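You operate a simulated robot arm through the tools that you are given. There is no shell and no other tool.

You run a simulated two-armed robot. Do the job below in one go: nothing can be reset, and whatever is moved stays where it is left.

## Task
Switch to manual, test the lamps, then run the lift down and up.

It is judged by the outcome, as a careful person would: the job done as asked, and still so three seconds after it is handed in. It fails if anything else is knocked over, pushed out of place, dropped, spilled or broken.

## Robot
Two 7-joint arms with two-finger parallel grippers on one trunk that stands fixed in place. Base frame: the origin is at the foot of the trunk, x ahead of it, y to its left, z up. Lengths are in m, angles in degrees, forces in N, time in s.
The left shoulder is at [0.06, 0.147, 0.468], the right one opposite. With the tool pointing down near the work surface each hand reaches from about 0.1 to 0.72 m from the base axis, measured 20 degrees to its own side. Payload 3.43 kg a hand.
The tool frame of a hand sits at the grasp point between the pads (the TCP): z along the fingers, y along the line on which they close. The tips reach 0.03 m beyond it. The gripper opens to 0.094 m. The fingers are 0.028 m wide and 0.01 m thick; the gripper's body (0.05 by 0.096 m) begins 0.055 m behind the TCP.
Orientation is told as [roll, pitch, yaw] about the base's x, y, z axes, in that order, counted from this pose: with the fingers straight down and closing along the base's y, the tool's x points along the base's -x, its y along +y and its z along -z.

## Interface
- The arms move only by the tool arm_command. It takes "left_steps", "right_steps" or both (then of equal length, played together; a hand with none holds still); each is a list of rows, each a list of 7 numbers: the turn, a rotation vector about the tool's x, y, z in degrees, then the shift along the tool's x, y, z in m, then the finger opening in m, from 0 to 0.094. In form: [[rx, ry, rz, x, y, z, gripper], ...]. A call has 1 to 20 rows; each row shifts and turns the commanded pose from where the row before left it, along the tool's axes as they then stand. Rows are played at 5 a second. More than 0.05 m and 8.6 degrees between two rows, or a gripper value outside its range, and nothing of the call is played. Where a pose cannot be reached the arm comes as near as it can. A force on the tool above 40 N (or 10 N above the force at the start of the call, whichever is more), or a blocked arm, ends the call early, and 0.2 s more pass. Each finger travels about 0.072 m/s and halts on what it meets, pressing with about 26 N; the grip force reading is that of the motor and also rises with nothing between the fingers. The clock runs only during rows and for 0.2 s after the last one: add rows that do not move to give the fingers time. It gives the time, the measured TCP pose, the force on the tool (base axes), the opening and the grip force at its end, in the units of the frame above (readings bear some noise), with the torque about the TCP (base axes, N m) and any sound that the robot's microphone picked up.
- Cameras (640 x 400 px; columns grow to the right, rows downward): "scene" is now at [0.0543, -0.032, 1.1055]; the picture's right is [-0.32, -0.95, 0.00], its down [-0.50, 0.17, -0.85] and it looks along [0.80, -0.28, -0.53] (base axes); focal length 310 px, centre (320, 200). "left" rides on the left gripper at [0.076, -0.014, -0.103] in its tool frame; the picture's right is [0.18, 0.98, 0.00], its down [-0.75, 0.14, -0.64] and it looks along [-0.63, 0.12, 0.77] (tool axes); focal length 243 px, centre (320, 200). "right" rides on the right gripper at [0.076, 0.014, -0.103] in its tool frame; the picture's right is [-0.18, 0.98, 0.00], its down [-0.75, -0.14, -0.64] and it looks along [-0.63, -0.12, 0.77] (tool axes); focal length 243 px, centre (320, 200). There is no depth. A picture from a camera that has moved, and an enlarged one, comes with that camera's place and axes in the base frame and with its lens.
- camera(camera): a new picture of that camera. It takes no simulated time.
- move_column(by): slides the trunk up (or, below 0, down) by that many m; the arms and the scene camera ride with it, the base frame stays. It gives what a move gives, with no picture.
- head_to(pan, tilt): turns the head with the scene camera to pan (to the left, within 86 degrees either way) and tilt (down, from -29 to 69), counted from straight ahead of the robot. It gives what a move gives.
- inspect(camera, box): a new picture of the part [left, top, right, bottom] of that camera's present view, enlarged. It takes no simulated time.
- hand_in(): hands the job in; it is judged then, once.

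Places have to be worked out from the pictures, the camera data and where the tool is seen. Open the grippers and draw the arms clear of the work before you hand the job in, unless the task says otherwise.

The tools are called after "Request:" as name(argument=value, ...) on one line, values as JSON. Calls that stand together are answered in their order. arm_command: Moves the arms, as the interface text tells. Its arguments: {"type":"object","properties":{"left_steps":{"type":"array","items":{"type":"array","items":{"type":"number"}}},"right_steps":{"type":"array","items":{"type":"array","items":{"type":"number"}}}},"required":[]} The other tools are called the same way: move_column (by) slides the trunk up or down; head_to (pan, tilt) turns the head that bears the scene camera; camera (camera) takes a picture; inspect (camera, box) takes an enlarged picture of a part of a camera's view; hand_in () hands the job in.

At the start:

```text
clock: 0.0
left_eef_pos: [0.3076, 0.0497, 0.9095]
left_orientation: [0.0, 0.0, 0.0]
left_wrist_force: [-0.4, 0.1, 0.1]
left_moment: [-0.03, 0.01, 0.01]
left_grip_width: 0.094
left_finger_force: 0.1
right_eef_pos: [0.3117, -0.2181, 0.9101]
right_orientation: [0.0, -0.1, 0.0]
right_wrist_force: [0.4, -0.7, -0.2]
right_moment: [0.03, 0.01, 0.0]
right_grip_width: 0.0941
right_finger_force: 0.1
trunk travel left (down, up): [-0.175, 0.075]
head pan, tilt: [-19.0, 31.7]
```

scene: 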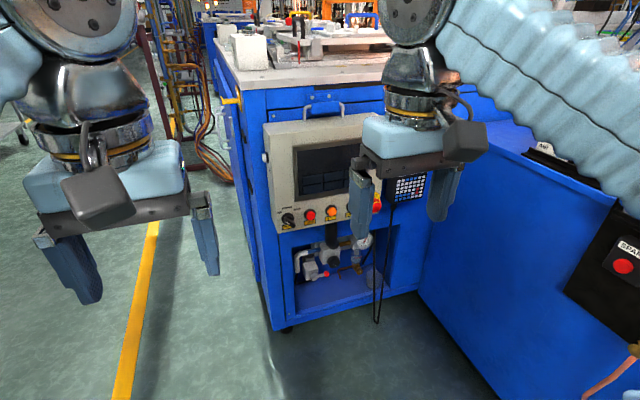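
right: 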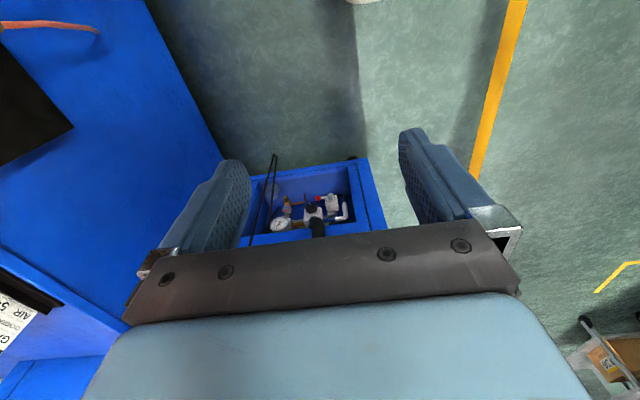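
left: 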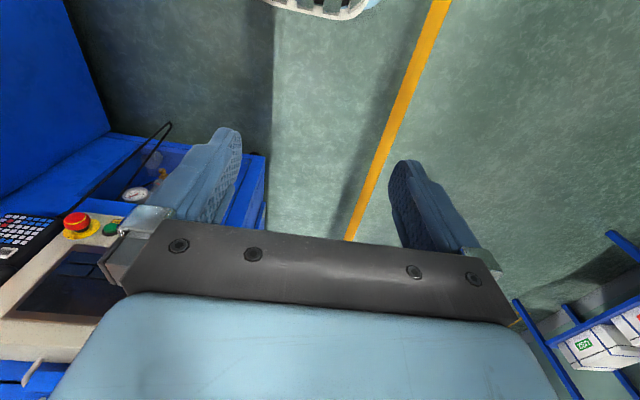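

The scene shows a control panel on a blue cabinet ahead with a selector and several buttons, partly hidden by the right gripper. I enlarge it to read the labels.

Request:
inspect(camera="scene", box=[250, 90, 450, 250])

Request:
inspect(camera="scene", box=[265, 180, 385, 255])

Request:
inspect(camera="scene", box=[520, 130, 640, 300])

```text
2.50 times, centred on (350, 170) of scene
camera zoom: at [0.0543, -0.032, 1.1055], right [-0.32, -0.95, 0.0], down [-0.5, 0.17, -0.85], along [0.8, -0.28, -0.53], focal length 776 px, centre (245, 275)
```

zoom: 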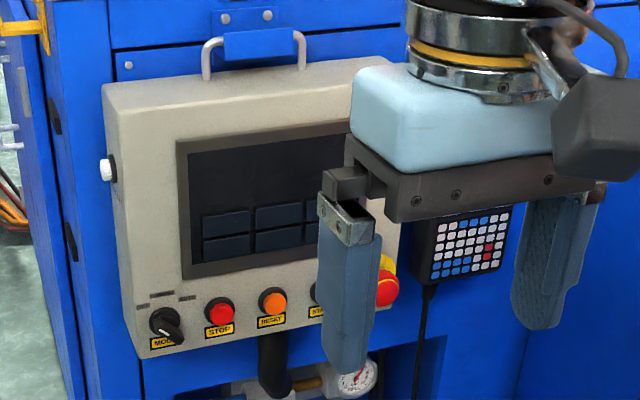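

```text
5.33 times, centred on (325, 218) of scene
camera zoom: at [0.0543, -0.032, 1.1055], right [-0.32, -0.95, 0.0], down [-0.5, 0.17, -0.85], along [0.8, -0.28, -0.53], focal length 1655 px, centre (293, 107)
```

zoom: 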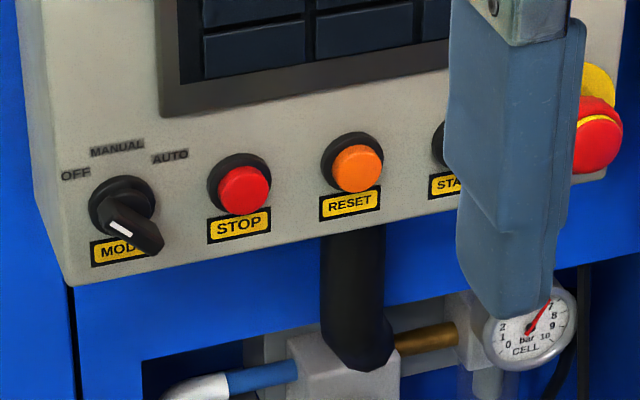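

```text
2.35 times, centred on (580, 215) of scene
camera zoom: at [0.0543, -0.032, 1.1055], right [-0.32, -0.95, 0.0], down [-0.5, 0.17, -0.85], along [0.8, -0.28, -0.53], focal length 730 px, centre (-292, 165)
```

zoom: 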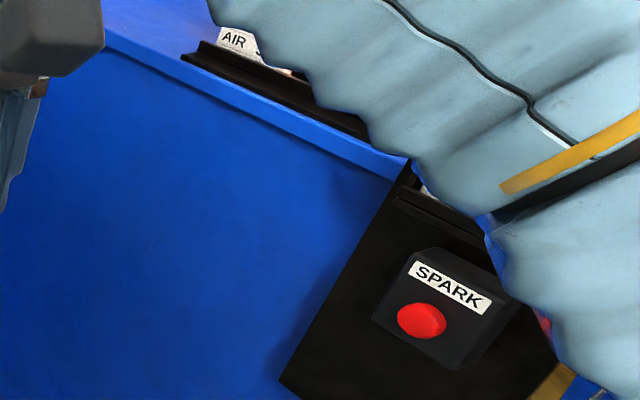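

The selector (OFF / MANUAL / AUTO) seems to point at OFF, and there are STOP, RESET and START buttons plus a screen and a pendant. I draw the right hand back and to the right so the view clears.

Request:
arm_command(right_steps=[[0, 0, 0, 0.03, -0.04, 0, 0.094], [0, 0, 0, 0.03, -0.04, 0, 0.094], [0, 0, 0, 0.03, -0.04, 0, 0.094], [0, 0, 0, 0.0, -0.04, 0, 0.094], [0, 0, 0, 0.0, -0.04, 0, 0.094]])

Request:
camera(camera="scene")

```text
clock: 1.2
left_eef_pos: [0.3082, 0.0495, 0.9095]
left_orientation: [0.0, 0.0, 0.0]
left_wrist_force: [0.0, -0.3, -0.1]
left_moment: [-0.02, 0.01, -0.02]
left_grip_width: 0.0938
left_finger_force: 0.0
right_eef_pos: [0.2234, -0.4166, 0.9099]
right_orientation: [0.0, 0.0, 0.0]
right_wrist_force: [0.0, 0.6, 0.7]
right_moment: [-0.02, -0.03, -0.02]
right_grip_width: 0.0937
right_finger_force: 0.0
trunk travel left (down, up): [-0.175, 0.075]
head pan, tilt: [-19.0, 31.7]
```

```text
taken
camera scene: at [0.0542, -0.0318, 1.1055], right [-0.33, -0.95, 0.0], down [-0.5, 0.17, -0.85], along [0.8, -0.28, -0.52], focal length 310 px, centre (320, 200)
```

scene: 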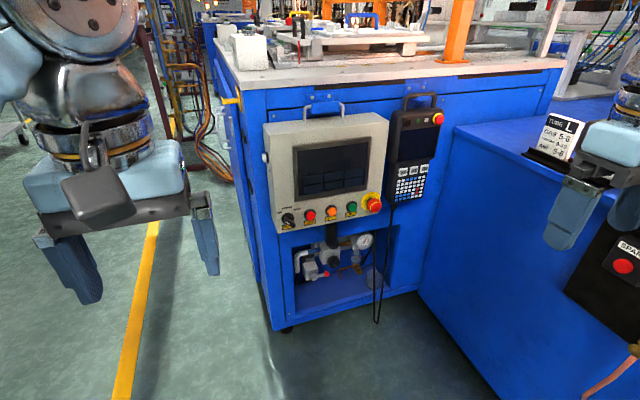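

Now the whole panel and the pendant are visible. I enlarge both.

Request:
inspect(camera="scene", box=[260, 105, 390, 186])

Request:
inspect(camera="scene", box=[270, 185, 390, 260])

Request:
inspect(camera="scene", box=[375, 85, 455, 215])

Request:
inspect(camera="scene", box=[385, 155, 435, 210])

Request:
inspect(camera="scene", box=[200, 0, 500, 110])

Request:
inspect(camera="scene", box=[280, 225, 390, 300])

```text
4.92 times, centred on (325, 146) of scene
camera zoom: at [0.0542, -0.0318, 1.1055], right [-0.33, -0.95, 0.0], down [-0.5, 0.17, -0.85], along [0.8, -0.28, -0.52], focal length 1528 px, centre (295, 468)
```

zoom: 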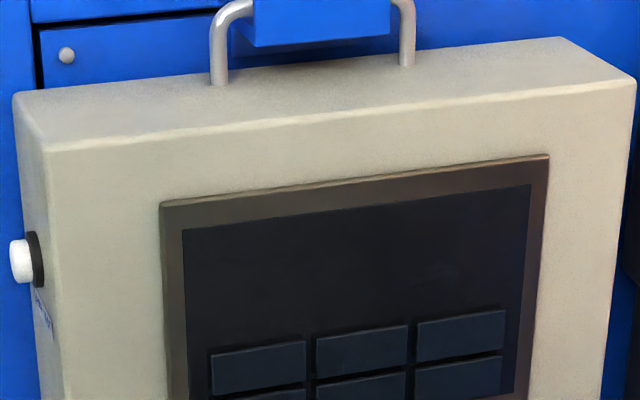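

```text
5.33 times, centred on (330, 222) of scene
camera zoom: at [0.0542, -0.0318, 1.1055], right [-0.33, -0.95, 0.0], down [-0.5, 0.17, -0.85], along [0.8, -0.28, -0.52], focal length 1655 px, centre (267, 80)
```

zoom: 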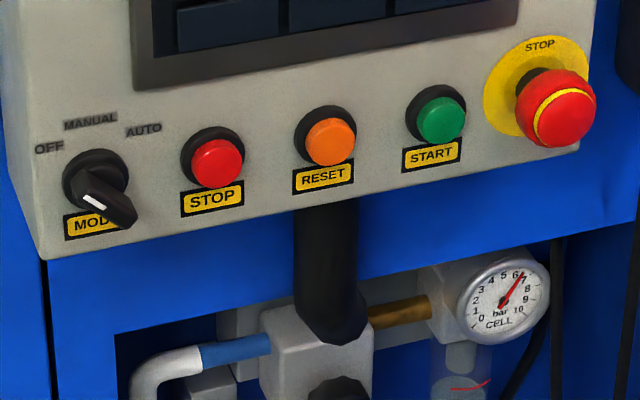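

```text
3.08 times, centred on (415, 150) of scene
camera zoom: at [0.0542, -0.0318, 1.1055], right [-0.33, -0.95, 0.0], down [-0.5, 0.17, -0.85], along [0.8, -0.28, -0.52], focal length 955 px, centre (28, 354)
```

zoom: 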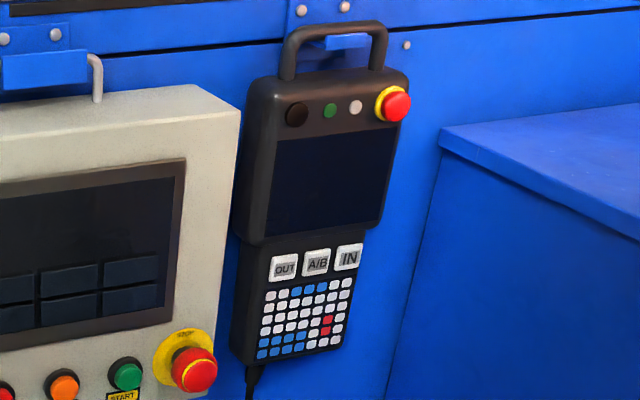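

```text
7.27 times, centred on (410, 182) of scene
camera zoom: at [0.0542, -0.0318, 1.1055], right [-0.33, -0.95, 0.0], down [-0.5, 0.17, -0.85], along [0.8, -0.28, -0.52], focal length 2257 px, centre (-334, 327)
```

zoom: 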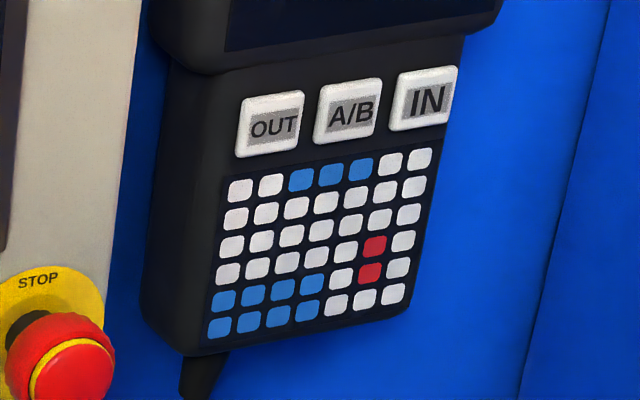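

```text
2.13 times, centred on (350, 55) of scene
camera zoom: at [0.0542, -0.0318, 1.1055], right [-0.33, -0.95, 0.0], down [-0.5, 0.17, -0.85], along [0.8, -0.28, -0.52], focal length 662 px, centre (256, 509)
```

zoom: 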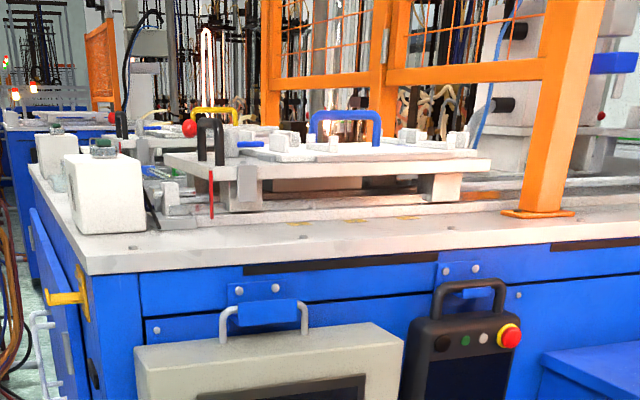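

```text
5.33 times, centred on (335, 262) of scene
camera zoom: at [0.0542, -0.0318, 1.1055], right [-0.33, -0.95, 0.0], down [-0.5, 0.17, -0.85], along [0.8, -0.28, -0.52], focal length 1655 px, centre (240, -133)
```

zoom: 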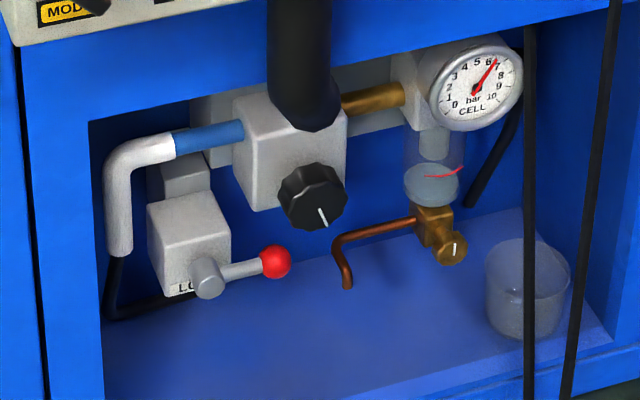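

The panel has a white side button with an unreadable label, and the screen is dark in OFF. I look around with the head for any lift and lamp controls elsewhere.

Request:
head_to(pan=30, tilt=35)

Request:
camera(camera="scene")

Request:
head_to(pan=-60, tilt=35)

Request:
camera(camera="scene")

Request:
head_to(pan=-19, tilt=5)

Request:
camera(camera="scene")

```text
clock: 2.4
left_eef_pos: [0.3071, 0.05, 0.9099]
left_orientation: [-0.1, 0.0, 0.0]
left_wrist_force: [-0.3, 0.4, 0.1]
left_moment: [-0.04, 0.02, 0.01]
left_grip_width: 0.0939
left_finger_force: 0.0
right_eef_pos: [0.2231, -0.4154, 0.9107]
right_orientation: [0.1, -0.1, 0.0]
right_wrist_force: [0.2, -0.2, -0.6]
right_moment: [0.02, 0.0, 0.0]
right_grip_width: 0.0936
right_finger_force: 0.1
trunk travel left (down, up): [-0.175, 0.075]
head pan, tilt: [30.0, 35.0]
```

```text
taken
camera scene: at [0.0457, 0.0411, 1.1004], right [0.5, -0.87, 0.0], down [-0.5, -0.29, -0.82], along [0.71, 0.41, -0.57], focal length 310 px, centre (320, 200)
```

scene: 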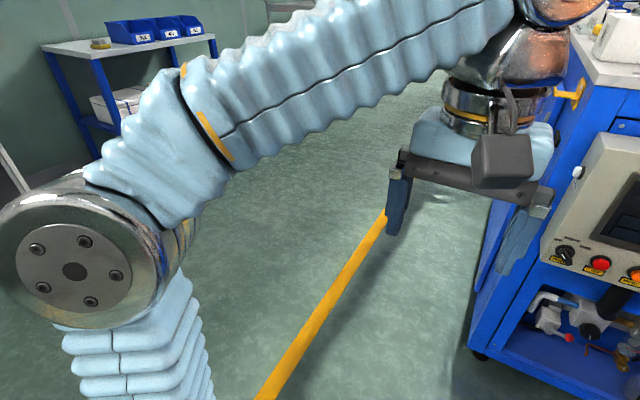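

```text
clock: 4.0
left_eef_pos: [0.3084, 0.0509, 0.909]
left_orientation: [0.0, -0.1, -0.1]
left_wrist_force: [-0.4, -0.3, -0.2]
left_moment: [0.03, -0.01, 0.01]
left_grip_width: 0.0939
left_finger_force: 0.0
right_eef_pos: [0.2241, -0.4166, 0.9109]
right_orientation: [0.0, 0.0, 0.0]
right_wrist_force: [0.2, -0.2, 0.1]
right_moment: [0.02, -0.02, -0.01]
right_grip_width: 0.094
right_finger_force: 0.0
trunk travel left (down, up): [-0.175, 0.075]
head pan, tilt: [-60.0, 35.0]
```

```text
taken
camera scene: at [0.0135, -0.0791, 1.1004], right [-0.87, -0.5, 0.0], down [-0.29, 0.5, -0.82], along [0.41, -0.71, -0.57], focal length 310 px, centre (320, 200)
```

scene: 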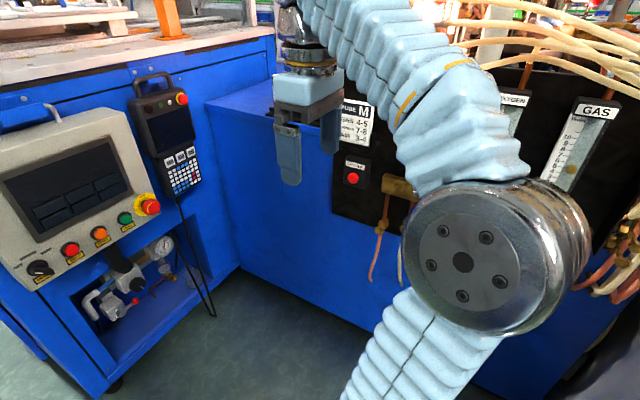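

```text
clock: 5.1
left_eef_pos: [0.3078, 0.0502, 0.909]
left_orientation: [0.0, 0.0, 0.1]
left_wrist_force: [0.5, -0.1, 0.0]
left_moment: [0.01, 0.0, 0.02]
left_grip_width: 0.0937
left_finger_force: 0.1
right_eef_pos: [0.2237, -0.4155, 0.911]
right_orientation: [0.0, 0.0, 0.0]
right_wrist_force: [-0.3, -0.1, 0.2]
right_moment: [0.03, 0.01, 0.02]
right_grip_width: 0.094
right_finger_force: 0.0
trunk travel left (down, up): [-0.175, 0.075]
head pan, tilt: [-19.0, 5.0]
```

```text
taken
camera scene: at [0.0562, -0.0328, 1.1485], right [-0.33, -0.95, 0.0], down [-0.08, 0.03, -1.0], along [0.94, -0.33, -0.09], focal length 310 px, centre (320, 200)
```

scene: 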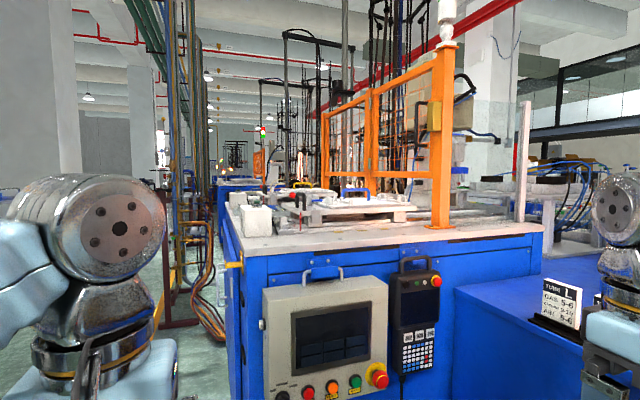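

The side button's label is unreadable from the head, and nothing else marked lift is visible. I turn the left hand so its camera looks at the panel's left side and up its front.

Request:
arm_command(left_steps=[[0, 0, 0, -0.03, 0.03, 0.02, 0.05], [0, 0, 0, -0.03, 0.03, 0.02, 0.02], [0, 0, 0, -0.03, 0.03, 0.02, 0.0], [0, 0, 7.5, 0, 0, 0, 0], [0, 0, 7.5, 0, 0, 0, 0], [0, 0, 7.5, 0, 0, 0, 0], [0, 0, 7.5, 0, 0, 0, 0], [0, 0, 7.5, 0, 0, 0, 0], [0, 0, 7.5, 0, 0, 0, 0], [0, -7.5, 0, 0, 0, 0, 0], [0, -7.5, 0, 0, 0, 0, 0], [0, -7.5, 0, 0, 0, 0, 0], [0, -7.5, 0, 0, 0, 0, 0], [0, -7.5, 0, 0, 0, 0, 0], [0, -7.5, 0, 0, 0, 0, 0]])

Request:
camera(camera="left")

```text
clock: 8.3
left_eef_pos: [0.3983, 0.139, 0.8504]
left_orientation: [0.0, -45.1, -45.0]
left_wrist_force: [-0.8, -0.5, -0.5]
left_moment: [-0.02, 0.01, 0.03]
left_grip_width: 0.0
left_finger_force: 26.9
right_eef_pos: [0.2238, -0.4146, 0.9108]
right_orientation: [0.0, 0.0, 0.0]
right_wrist_force: [0.4, 0.2, 0.0]
right_moment: [0.02, 0.04, -0.02]
right_grip_width: 0.094
right_finger_force: 0.0
trunk travel left (down, up): [-0.175, 0.075]
head pan, tilt: [-19.0, 5.0]
```

```text
taken
camera left: at [0.2983, 0.2185, 0.8686], right [0.6, 0.79, -0.13], down [0.15, 0.05, 0.99], along [0.78, -0.62, -0.09], focal length 243 px, centre (320, 200)
```

left: 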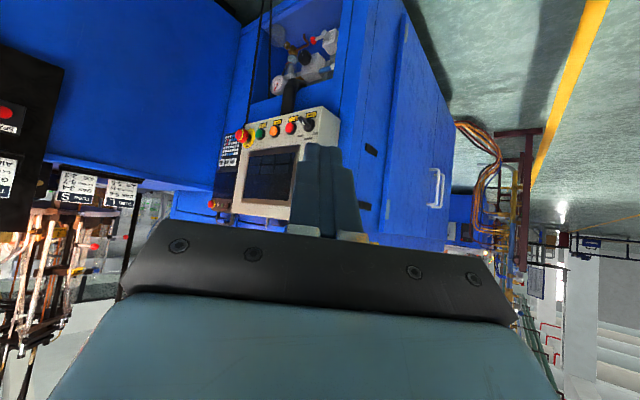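

The left camera (upside down) sees the panel, but the fingers hide the side button; the knob triangulates to about (0.70, -0.17, 0.64). I shift the hand forward-left and yaw it a bit to bring the side face into view.

Request:
arm_command(left_steps=[[-4.7, 0, -4.7, -0.012, 0.04, 0.012, 0], [-4.7, 0, -4.7, -0.012, 0.04, 0.012, 0], [-4.7, 0, -4.7, -0.012, 0.04, 0.012, 0]])

Request:
camera(camera="left")

```text
clock: 9.1
left_eef_pos: [0.5102, 0.2026, 0.8515]
left_orientation: [0.0, -44.9, -25.0]
left_wrist_force: [-0.3, 0.0, -0.3]
left_moment: [-0.01, -0.01, -0.01]
left_grip_width: 0.0003
left_finger_force: 26.1
right_eef_pos: [0.2233, -0.4154, 0.9102]
right_orientation: [0.1, -0.1, 0.1]
right_wrist_force: [-0.5, 0.0, 0.3]
right_moment: [0.01, -0.02, -0.02]
right_grip_width: 0.0941
right_finger_force: 0.2
trunk travel left (down, up): [-0.175, 0.075]
head pan, tilt: [-19.0, 5.0]
```

```text
taken
camera left: at [0.3894, 0.2426, 0.87], right [0.3, 0.95, -0.13], down [0.13, 0.09, 0.99], along [0.95, -0.31, -0.1], focal length 243 px, centre (320, 200)
```

left: 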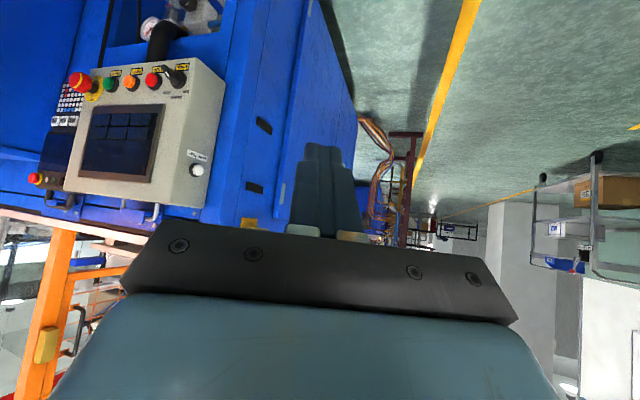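

The side button now shows with a label. I enlarge it and the panel front.

Request:
inspect(camera="left", box=[170, 135, 234, 185])

Request:
inspect(camera="left", box=[50, 50, 230, 215])

```text
8.00 times, centred on (202, 160) of left
camera zoom: at [0.3894, 0.2426, 0.87], right [0.3, 0.95, -0.13], down [0.13, 0.09, 0.99], along [0.95, -0.31, -0.1], focal length 1941 px, centre (1264, 520)
```

zoom: 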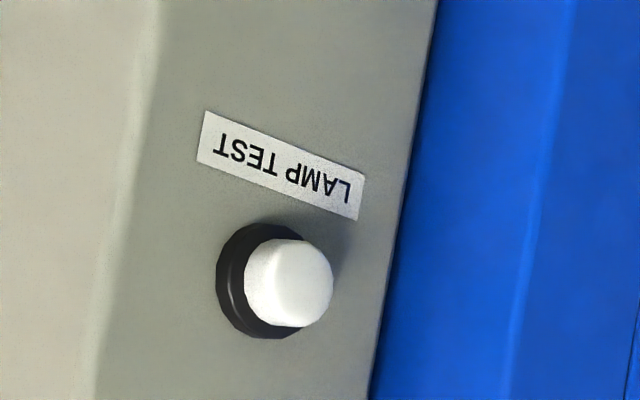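

```text
2.42 times, centred on (140, 132) of left
camera zoom: at [0.3894, 0.2426, 0.87], right [0.3, 0.95, -0.13], down [0.13, 0.09, 0.99], along [0.95, -0.31, -0.1], focal length 588 px, centre (756, 364)
```

zoom: 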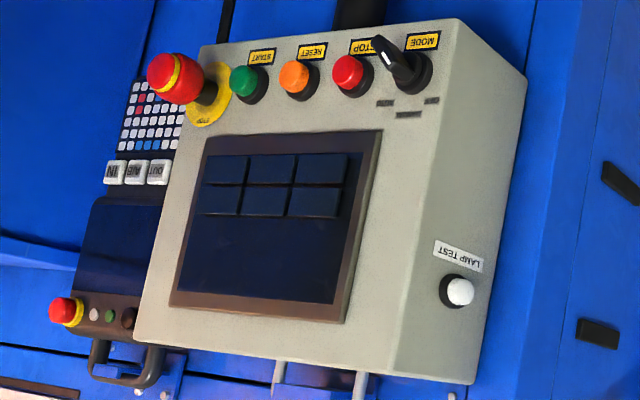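

LAMP TEST is the white side button at about (0.752, -0.138, 0.80), the front face is vertical at x ≈ 0.707, the knob sits at (0.708, -0.168, 0.64). I tilt the head back to the panel and look closely at the selector and the screen keys.

Request:
head_to(pan=-16, tilt=30)

Request:
inspect(camera="scene", box=[245, 195, 325, 245])

Request:
inspect(camera="scene", box=[245, 120, 373, 200])

Request:
inspect(camera="left", box=[145, 55, 209, 95])

```text
clock: 10.0
left_eef_pos: [0.5101, 0.2019, 0.8511]
left_orientation: [0.0, -45.0, -25.1]
left_wrist_force: [-0.1, -0.5, 0.0]
left_moment: [0.02, 0.0, 0.0]
left_grip_width: 0.0
left_finger_force: 26.0
right_eef_pos: [0.2237, -0.4161, 0.9105]
right_orientation: [0.0, 0.0, -0.1]
right_wrist_force: [-0.2, -0.3, 0.0]
right_moment: [-0.01, -0.01, 0.0]
right_grip_width: 0.094
right_finger_force: 0.0
trunk travel left (down, up): [-0.175, 0.075]
head pan, tilt: [-16.0, 30.0]
```

```text
8.00 times, centred on (285, 220) of scene
camera zoom: at [0.0564, -0.0278, 1.1082], right [-0.28, -0.96, 0.0], down [-0.48, 0.14, -0.87], along [0.83, -0.24, -0.5], focal length 2483 px, centre (600, 40)
```

zoom: 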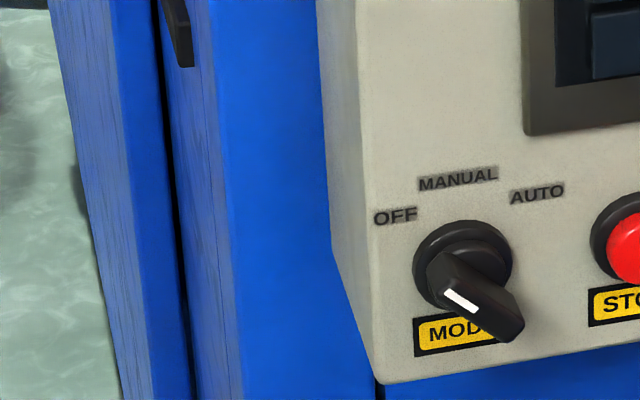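

```text
5.00 times, centred on (309, 160) of scene
camera zoom: at [0.0564, -0.0278, 1.1082], right [-0.28, -0.96, 0.0], down [-0.48, 0.14, -0.87], along [0.83, -0.24, -0.5], focal length 1552 px, centre (375, 400)
```

zoom: 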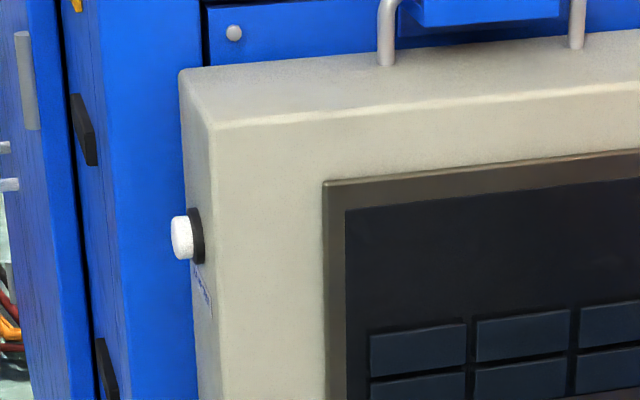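

```text
10.00 times, centred on (177, 75) of left
camera zoom: at [0.3892, 0.2423, 0.8698], right [0.3, 0.95, -0.13], down [0.13, 0.09, 0.99], along [0.95, -0.31, -0.1], focal length 2426 px, centre (1750, 1450)
```

zoom: 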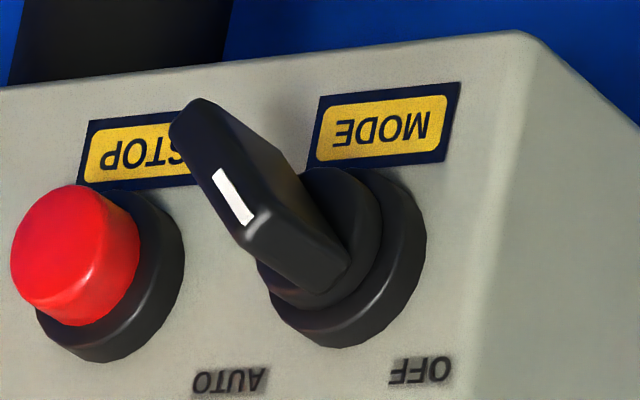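

The white mark is at the upper-left end of the handle, so it points to OFF; MANUAL is straight up, about 47° clockwise. I bring the right hand in front of the knob and pitch its fingers forward.

Request:
arm_command(right_steps=[[0, 0, 0, -0.025, 0.029, 0.013, 0.06], [0, 0, 0, -0.025, 0.029, 0.013, 0.04], [0, 0, 0, -0.025, 0.029, 0.013, 0.036], [0, 0, 0, -0.025, 0.029, 0.013, 0.036], [0, 0, 0, -0.025, 0.029, 0.013, 0.036], [0, 0, 0, -0.025, 0.029, 0.013, 0.036], [0, 0, 0, -0.025, 0.029, 0.013, 0.036], [0, 0, 0, -0.025, 0.029, 0.013, 0.036], [0, -8.2, 0, 0, 0, 0, 0.036], [0, -8.2, 0, 0, 0, 0, 0.036], [0, -8.2, 0, 0, 0, 0, 0.036], [0, -8.2, 0, 0, 0, 0, 0.036], [0, -8.2, 0, 0, 0, 0, 0.036], [0, -8.2, 0, 0, 0, 0, 0.036], [0, -8.2, 0, 0, 0, 0, 0.036], [0, -8.2, 0, 0, 0, 0, 0.036], [0, -8.2, 0, 0, 0, 0, 0.036], [0, -8.2, 0, 0, 0, 0, 0.036], [0, -8, 0, 0, 0, 0, 0.036]])

Request:
camera(camera="scene")

Request:
camera(camera="right")

```text
clock: 14.0
left_eef_pos: [0.5096, 0.2021, 0.8517]
left_orientation: [0.0, -45.0, -25.1]
left_wrist_force: [-0.3, 0.3, 0.4]
left_moment: [-0.02, -0.01, 0.01]
left_grip_width: 0.0
left_finger_force: 25.9
right_eef_pos: [0.4284, -0.1685, 0.8226]
right_orientation: [112.0, -88.2, -108.5]
right_wrist_force: [0.6, -0.5, 0.1]
right_moment: [-0.03, 0.03, 0.01]
right_grip_width: 0.0357
right_finger_force: 0.0
right hand out of reach, approached as far as the arm can: row 19
trunk travel left (down, up): [-0.175, 0.075]
head pan, tilt: [-16.0, 30.0]
```

```text
taken
camera scene: at [0.0562, -0.0278, 1.1082], right [-0.28, -0.96, 0.0], down [-0.48, 0.14, -0.87], along [0.83, -0.24, -0.5], focal length 310 px, centre (320, 200)
```

scene: 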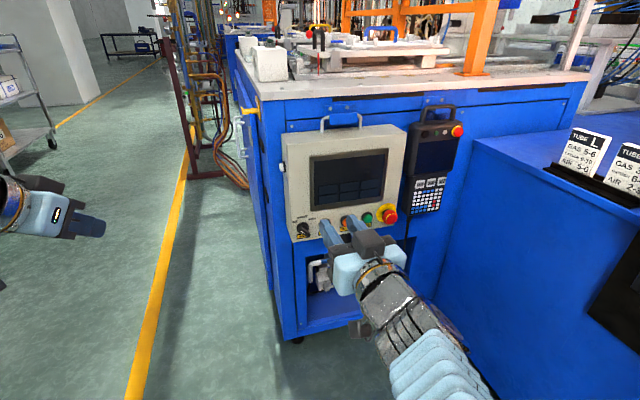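

```text
taken
camera right: at [0.3261, -0.1591, 0.7461], right [-0.06, 0.98, 0.21], down [-0.64, -0.2, 0.74], along [0.77, -0.09, 0.64], focal length 243 px, centre (320, 200)
```

right: 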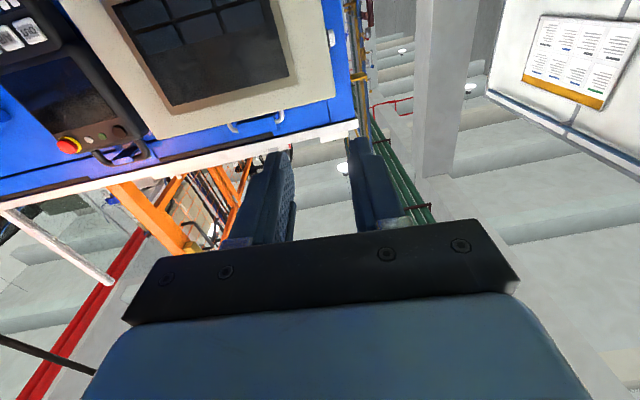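

The hand is nearly level-forward (the arm hit a small limit there). I move it down and forward to just short of the knob, rolling -45° so the fingers straddle the handle.

Request:
arm_command(right_steps=[[0, 0, 0, 0.0275, 0.0028, 0.0293, 0.036], [0, 0, 0, 0.0275, 0.0028, 0.0293, 0.036], [0, 0, 0, 0.0275, 0.0028, 0.0293, 0.036], [0, 0, 0, 0.0275, 0.0028, 0.0293, 0.036], [0, 0, 0, 0.0275, 0.0028, 0.0293, 0.036], [0, 0, 0, 0.0275, 0.0028, 0.0293, 0.036], [0, 0, 0, 0, 0, 0, 0.036]])

Request:
camera(camera="scene")

Request:
camera(camera="right")

```text
clock: 15.6
left_eef_pos: [0.5101, 0.2021, 0.8512]
left_orientation: [0.0, -45.0, -25.1]
left_wrist_force: [-0.3, -0.3, 0.1]
left_moment: [0.01, 0.02, -0.01]
left_grip_width: 0.0002
left_finger_force: 25.9
right_eef_pos: [0.6099, -0.1704, 0.6512]
right_orientation: [92.2, -89.9, -92.1]
right_wrist_force: [-1.2, -1.0, -0.8]
right_moment: [-0.02, -0.01, 0.01]
right_grip_width: 0.0359
right_finger_force: 0.0
trunk travel left (down, up): [-0.175, 0.075]
head pan, tilt: [-16.0, 30.0]
```

```text
taken
camera scene: at [0.0564, -0.0277, 1.1081], right [-0.28, -0.96, 0.0], down [-0.48, 0.14, -0.87], along [0.83, -0.24, -0.5], focal length 310 px, centre (320, 200)
```

scene: 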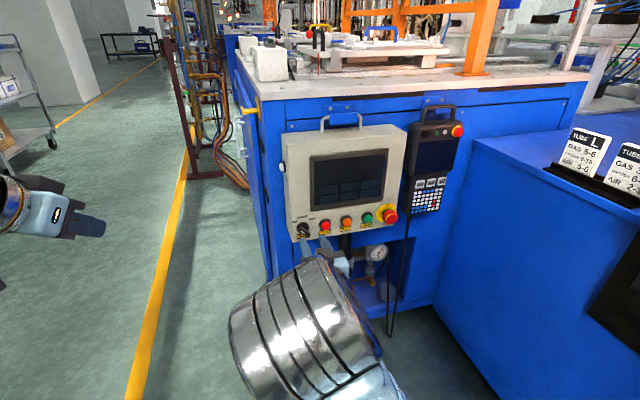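

```text
taken
camera right: at [0.5077, -0.1572, 0.577], right [0.0, 0.98, 0.19], down [-0.64, -0.14, 0.75], along [0.77, -0.12, 0.63], focal length 243 px, centre (320, 200)
```

right: 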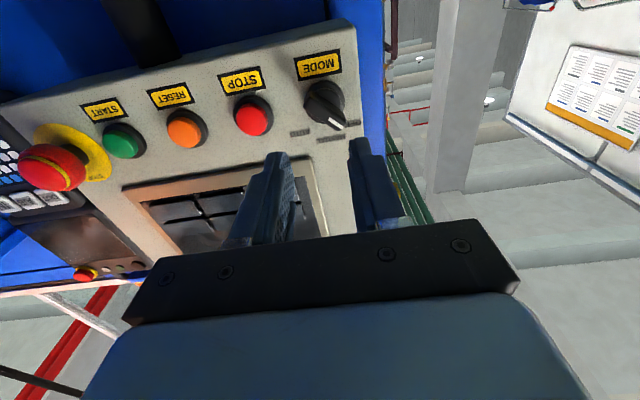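

Pose is now level at (0.610, -0.170, 0.651), 1 cm above the knob axis. I shift down 1 cm and left 4 mm, and roll the fingers -45°.

Request:
arm_command(right_steps=[[0, 0, 0, 0.0105, 0.004, 0.0, 0.036], [0, 0, -7.5, 0, 0, 0, 0.036], [0, 0, -7.5, 0, 0, 0, 0.036], [0, 0, -7.5, 0, 0, 0, 0.036], [0, 0, -7.5, 0, 0, 0, 0.036], [0, 0, -7.5, 0, 0, 0, 0.036], [0, 0, -7.5, 0, 0, 0, 0.036], [0, 0, 0, 0, 0, 0, 0.036]])

Request:
inspect(camera="scene", box=[270, 190, 350, 270])

Request:
camera(camera="right")

Request:
inspect(camera="left", box=[100, 20, 260, 140])

```text
clock: 17.4
left_eef_pos: [0.51, 0.2025, 0.851]
left_orientation: [0.0, -45.1, -25.2]
left_wrist_force: [0.3, -0.2, -0.8]
left_moment: [-0.01, -0.01, 0.01]
left_grip_width: 0.0
left_finger_force: 25.6
right_eef_pos: [0.6093, -0.1642, 0.6415]
right_orientation: [-89.9, -45.0, 90.0]
right_wrist_force: [-0.2, 0.2, -0.2]
right_moment: [0.04, 0.0, 0.0]
right_grip_width: 0.036
right_finger_force: 0.1
trunk travel left (down, up): [-0.175, 0.075]
head pan, tilt: [-16.0, 30.0]
```

```text
5.00 times, centred on (310, 230) of scene
camera zoom: at [0.0564, -0.0277, 1.1082], right [-0.28, -0.96, 0.0], down [-0.48, 0.14, -0.87], along [0.83, -0.24, -0.5], focal length 1552 px, centre (370, 50)
```

zoom: 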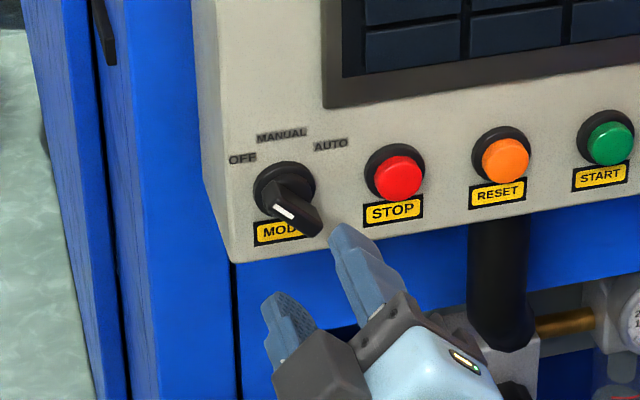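

```text
taken
camera right: at [0.5056, -0.2086, 0.5787], right [0.0, 0.82, -0.57], down [-0.64, 0.43, 0.63], along [0.77, 0.36, 0.53], focal length 243 px, centre (320, 200)
```

right: 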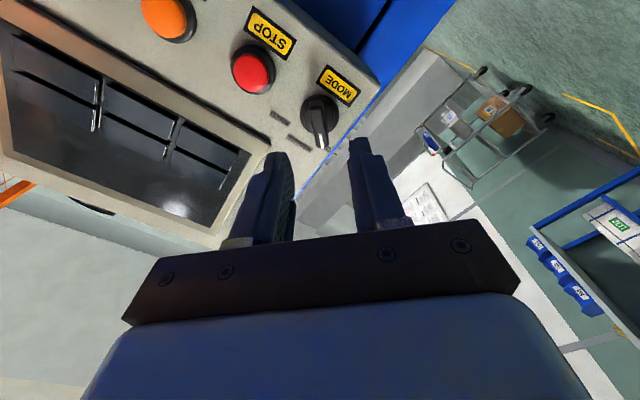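

```text
3.33 times, centred on (180, 80) of left
camera zoom: at [0.3894, 0.2424, 0.8697], right [0.3, 0.95, -0.13], down [0.13, 0.09, 0.99], along [0.95, -0.31, -0.1], focal length 809 px, centre (787, 600)
```

zoom: 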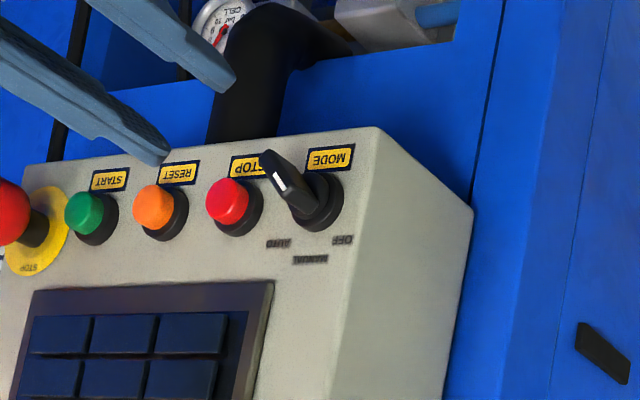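

Stereo on the white mark puts the handle's front at x ≈ 0.683 and its axis at (y -0.167, z 0.641), with the fingers aligned across it. I advance so the tips overlap the handle by about 9 mm.

Request:
arm_command(right_steps=[[0, 0, 0, 0.001, -0.0015, 0.02, 0.036], [0, 0, 0, 0, 0, 0.015, 0.036], [0, 0, 0, 0, 0, 0.01, 0.036], [0, 0, 0, 0, 0, 0.007, 0.036], [0, 0, 0, 0, 0, 0, 0.036]])

Request:
inspect(camera="scene", box=[270, 190, 350, 270])

Request:
camera(camera="right")

Request:
inspect(camera="left", box=[130, 30, 230, 110])

```text
clock: 18.6
left_eef_pos: [0.509, 0.2031, 0.8505]
left_orientation: [0.0, -44.9, -25.1]
left_wrist_force: [-0.7, 0.3, 0.2]
left_moment: [0.01, -0.01, -0.01]
left_grip_width: 0.0
left_finger_force: 26.0
right_eef_pos: [0.6613, -0.1665, 0.643]
right_orientation: [-90.0, -45.0, 90.0]
right_wrist_force: [-0.4, 0.1, 1.0]
right_moment: [0.02, -0.02, 0.0]
right_grip_width: 0.0361
right_finger_force: 0.0
trunk travel left (down, up): [-0.175, 0.075]
head pan, tilt: [-16.0, 30.0]
```

```text
5.00 times, centred on (310, 230) of scene
camera zoom: at [0.0564, -0.0277, 1.1081], right [-0.28, -0.96, 0.0], down [-0.48, 0.14, -0.87], along [0.83, -0.24, -0.5], focal length 1552 px, centre (370, 50)
```

zoom: 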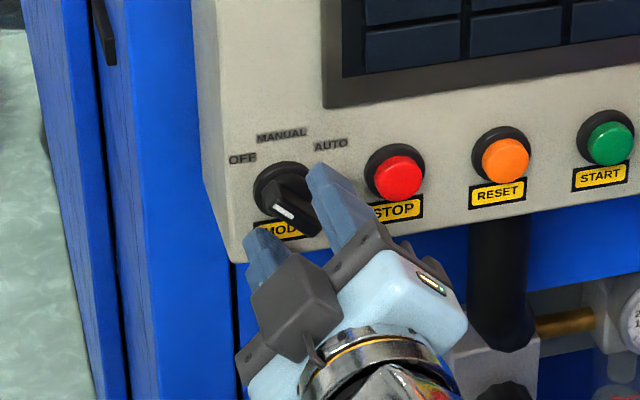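

```text
taken
camera right: at [0.5581, -0.2107, 0.579], right [0.0, 0.83, -0.56], down [-0.64, 0.43, 0.63], along [0.77, 0.36, 0.53], focal length 243 px, centre (320, 200)
```

right: 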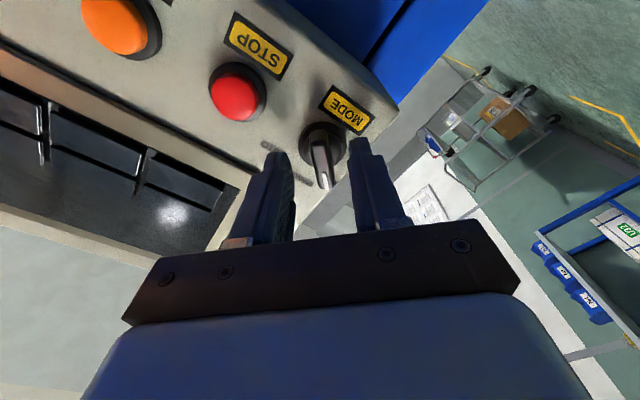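

```text
5.00 times, centred on (180, 70) of left
camera zoom: at [0.3894, 0.2424, 0.8697], right [0.3, 0.95, -0.13], down [0.13, 0.09, 0.99], along [0.95, -0.31, -0.1], focal length 1213 px, centre (1020, 850)
```

zoom: 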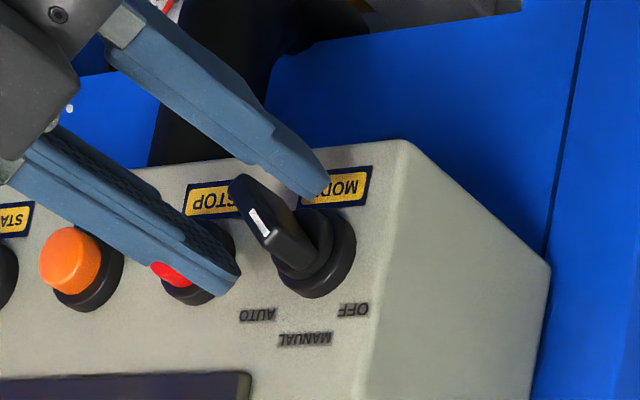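

The fingers straddle the handle well. I close on it.

Request:
arm_command(right_steps=[[0, 0, 0, 0, 0, 0, 0.02], [0, 0, 0, 0, 0, 0, 0.0], [0, 0, 0, 0, 0, 0, 0.0], [0, 0, 0, 0, 0, 0, 0.0]])

Request:
inspect(camera="left", box=[130, 30, 230, 110])

```text
clock: 19.6
left_eef_pos: [0.5095, 0.2035, 0.8493]
left_orientation: [0.0, -45.0, -25.0]
left_wrist_force: [-0.9, 0.3, -0.5]
left_moment: [-0.01, 0.02, -0.01]
left_grip_width: 0.0
left_finger_force: 26.2
right_eef_pos: [0.6614, -0.1658, 0.6408]
right_orientation: [-89.8, -45.0, 90.1]
right_wrist_force: [-5.4, 7.4, -9.8]
right_moment: [-0.01, -0.13, 0.45]
right_grip_width: 0.0109
right_finger_force: 44.6
trunk travel left (down, up): [-0.175, 0.075]
head pan, tilt: [-16.0, 30.0]
```

```text
5.00 times, centred on (180, 70) of left
camera zoom: at [0.3896, 0.2427, 0.8694], right [0.3, 0.95, -0.13], down [0.13, 0.09, 0.99], along [0.95, -0.31, -0.1], focal length 1213 px, centre (1020, 850)
```

zoom: 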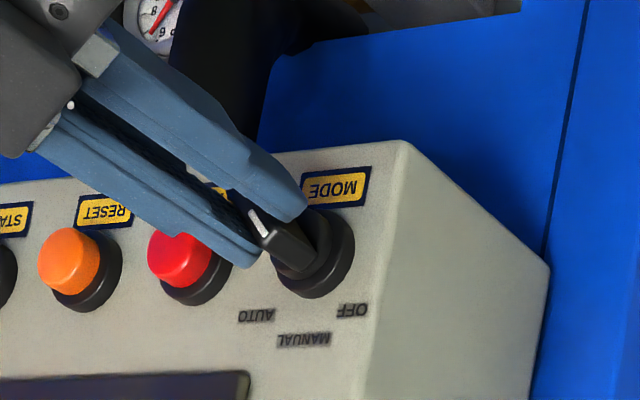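

Gripped at 10.9 mm with a small sideways load. I relieve that offset and turn clockwise 46° toward MANUAL.

Request:
arm_command(right_steps=[[0, 0, 0, 0, 0.0018, 0, 0], [0, 0, 6, 0, 0, 0, 0], [0, 0, 6, 0, 0, 0, 0], [0, 0, 6, 0, 0, 0, 0], [0, 0, 6, 0, 0, 0, 0], [0, 0, 6, 0, 0, 0, 0], [0, 0, 6, 0, 0, 0, 0], [0, 0, 5, 0, 0, 0, 0], [0, 0, 5, 0, 0, 0, 0], [0, 0, 0, 0, 0, 0, 0]])

Request:
inspect(camera="left", box=[50, 30, 230, 210])

Request:
inspect(camera="scene", box=[270, 120, 400, 260])

```text
clock: 21.8
left_eef_pos: [0.5101, 0.2027, 0.8507]
left_orientation: [0.1, -45.0, -24.9]
left_wrist_force: [-0.4, 0.0, -0.1]
left_moment: [0.0, 0.0, -0.02]
left_grip_width: 0.0
left_finger_force: 26.2
right_eef_pos: [0.6607, -0.1655, 0.6425]
right_orientation: [91.9, -88.9, -91.9]
right_wrist_force: [12.8, 1.5, 5.3]
right_moment: [-0.03, 1.26, 0.07]
right_grip_width: 0.0112
right_finger_force: 44.0
trunk travel left (down, up): [-0.175, 0.075]
head pan, tilt: [-16.0, 30.0]
```

```text
2.22 times, centred on (140, 120) of left
camera zoom: at [0.3899, 0.2425, 0.8696], right [0.3, 0.95, -0.13], down [0.13, 0.09, 0.99], along [0.95, -0.31, -0.1], focal length 539 px, centre (720, 378)
```

zoom: 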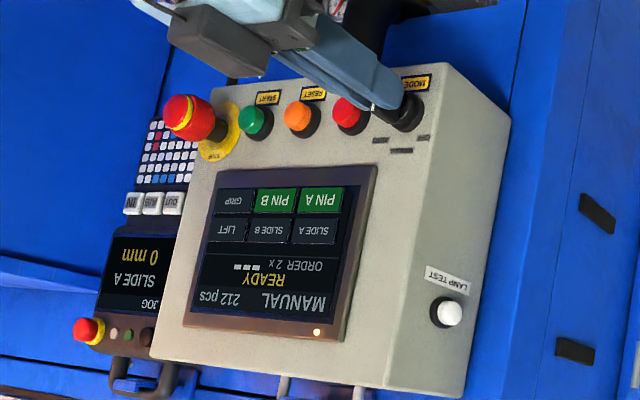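

```text
2.86 times, centred on (335, 190) of scene
camera zoom: at [0.057, -0.0275, 1.1082], right [-0.28, -0.96, 0.0], down [-0.48, 0.14, -0.87], along [0.83, -0.24, -0.5], focal length 887 px, centre (277, 229)
```

zoom: 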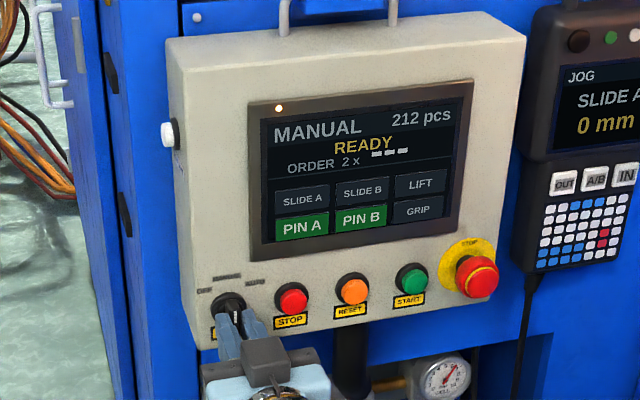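

The screen now reads MANUAL / READY with keys including LIFT. I release the knob, back straight off, and re-read the screen.

Request:
arm_command(right_steps=[[0, 0, 0, 0, 0, 0, 0.03], [0, 0, 0, 0, 0, 0, 0.034], [0, 0, 0, 0, 0, -0.02, 0.034], [0, 0, 0, 0, 0, -0.03, 0.034], [0, 0, 0, 0, 0, -0.04, 0.034], [0, 0, 0, 0, -0.04, 0, 0.02], [0, 0, 0, 0, -0.04, 0, 0.0], [0, 0, 0, 0, 0, 0, 0.0]])

Request:
inspect(camera="scene", box=[300, 140, 400, 205])

Request:
inspect(camera="scene", box=[275, 190, 405, 260])

Request:
inspect(camera="scene", box=[400, 90, 480, 220])

Request:
camera(camera="scene")

```text
clock: 23.6
left_eef_pos: [0.5094, 0.2023, 0.8511]
left_orientation: [0.0, -45.0, -25.0]
left_wrist_force: [0.2, 0.5, 0.8]
left_moment: [0.0, 0.01, 0.03]
left_grip_width: 0.0001
left_finger_force: 26.3
right_eef_pos: [0.5689, -0.2444, 0.6425]
right_orientation: [90.2, -89.1, -90.2]
right_wrist_force: [0.5, 0.5, 0.0]
right_moment: [-0.02, -0.02, 0.01]
right_grip_width: 0.0
right_finger_force: 25.8
trunk travel left (down, up): [-0.175, 0.075]
head pan, tilt: [-16.0, 30.0]
```

```text
6.15 times, centred on (350, 172) of scene
camera zoom: at [0.0564, -0.0277, 1.1081], right [-0.28, -0.96, 0.0], down [-0.48, 0.14, -0.87], along [0.83, -0.24, -0.5], focal length 1910 px, centre (135, 369)
```

zoom: 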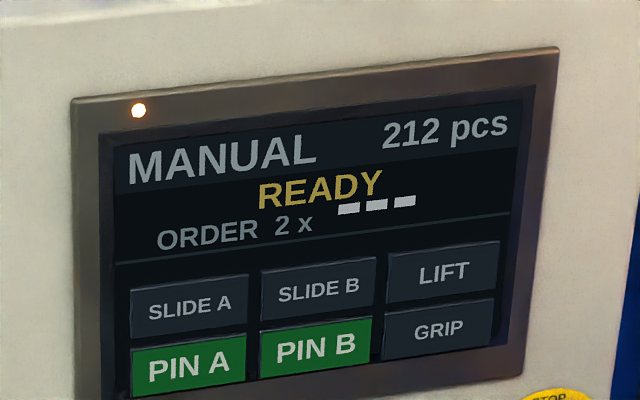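

```text
4.92 times, centred on (340, 225) of scene
camera zoom: at [0.0564, -0.0277, 1.1081], right [-0.28, -0.96, 0.0], down [-0.48, 0.14, -0.87], along [0.83, -0.24, -0.5], focal length 1528 px, centre (222, 77)
```

zoom: 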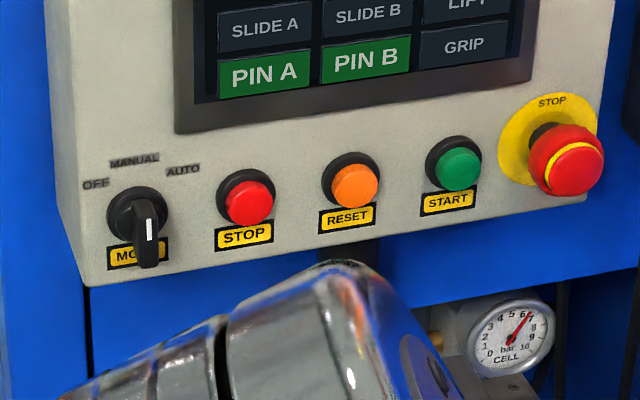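

```text
3.08 times, centred on (440, 155) of scene
camera zoom: at [0.0564, -0.0277, 1.1081], right [-0.28, -0.96, 0.0], down [-0.48, 0.14, -0.87], along [0.83, -0.24, -0.5], focal length 955 px, centre (-49, 338)
```

zoom: 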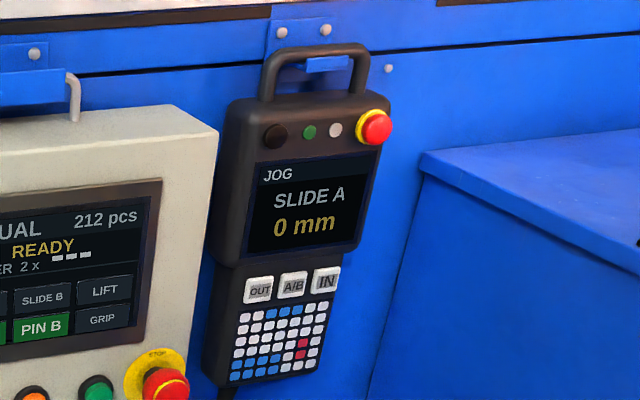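

```text
taken
camera scene: at [0.0564, -0.0277, 1.1081], right [-0.28, -0.96, 0.0], down [-0.48, 0.14, -0.87], along [0.83, -0.24, -0.5], focal length 310 px, centre (320, 200)
```

scene: 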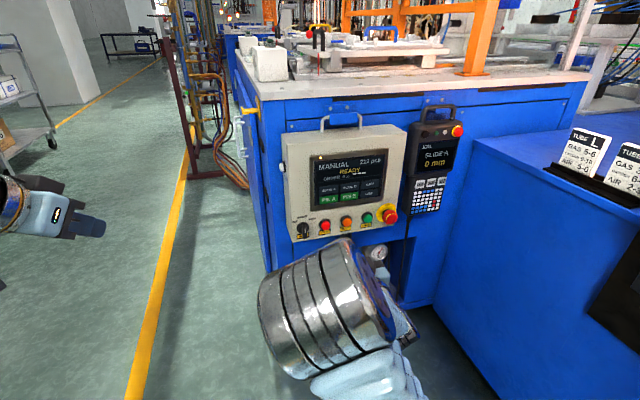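

MANUAL is set and the knob points straight up. Next is LAMP TEST at about (0.752, -0.125, 0.798): I level the left hand's fingers and yaw them to point right-forward.

Request:
arm_command(left_steps=[[0, -7.5, 0, 0, 0, 0, 0], [0, -7.5, 0, 0, 0, 0, 0], [0, -7.5, 0, 0, 0, 0, 0], [0, -7.5, 0, 0, 0, 0, 0], [0, -7.5, 0, 0, 0, 0, 0], [0, -7.5, 0, 0, 0, 0, 0], [7, 0, 0, 0.01, 0, 0.02, 0], [7, 0, 0, 0.01, 0, 0.02, 0], [7, 0, 0, 0.01, 0, 0.02, 0], [7, 0, 0, 0.01, 0, 0.02, 0], [7, 0, 0, 0.01, 0, 0.02, 0], [0, 0, 0, 0, 0, 0, 0]])

Request:
camera(camera="left")

Request:
camera(camera="scene")

```text
clock: 26.2
left_eef_pos: [0.5893, 0.1397, 0.7981]
left_orientation: [-50.0, -90.0, -10.1]
left_wrist_force: [0.3, -0.1, -0.4]
left_moment: [0.02, 0.03, 0.02]
left_grip_width: 0.0001
left_finger_force: 25.8
right_eef_pos: [0.5695, -0.2452, 0.6415]
right_orientation: [89.3, -89.0, -89.2]
right_wrist_force: [-1.2, 0.4, -0.5]
right_moment: [0.0, 0.04, -0.01]
right_grip_width: 0.0003
right_finger_force: 26.1
trunk travel left (down, up): [-0.175, 0.075]
head pan, tilt: [-16.0, 30.0]
```

```text
taken
camera left: at [0.5253, 0.2208, 0.7208], right [0.85, 0.49, -0.18], down [-0.2, 0.63, 0.75], along [0.48, -0.61, 0.63], focal length 243 px, centre (320, 200)
```

left: 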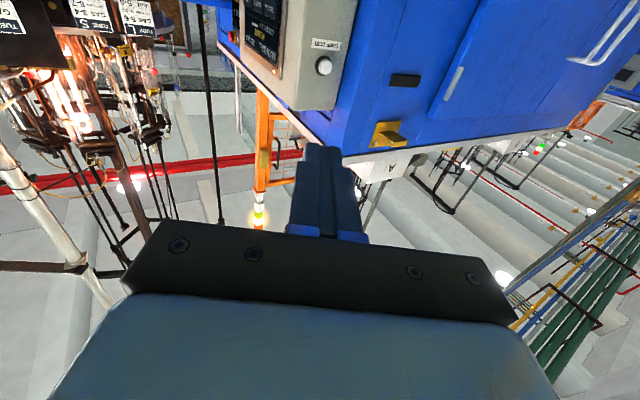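

```text
taken
camera scene: at [0.0564, -0.0277, 1.1081], right [-0.28, -0.96, 0.0], down [-0.48, 0.14, -0.87], along [0.83, -0.24, -0.5], focal length 310 px, centre (320, 200)
```

scene: 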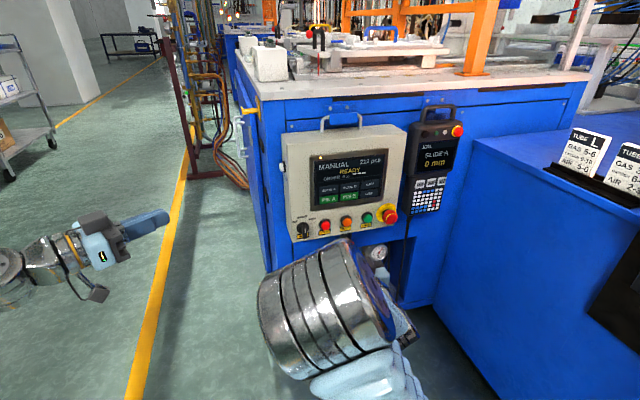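

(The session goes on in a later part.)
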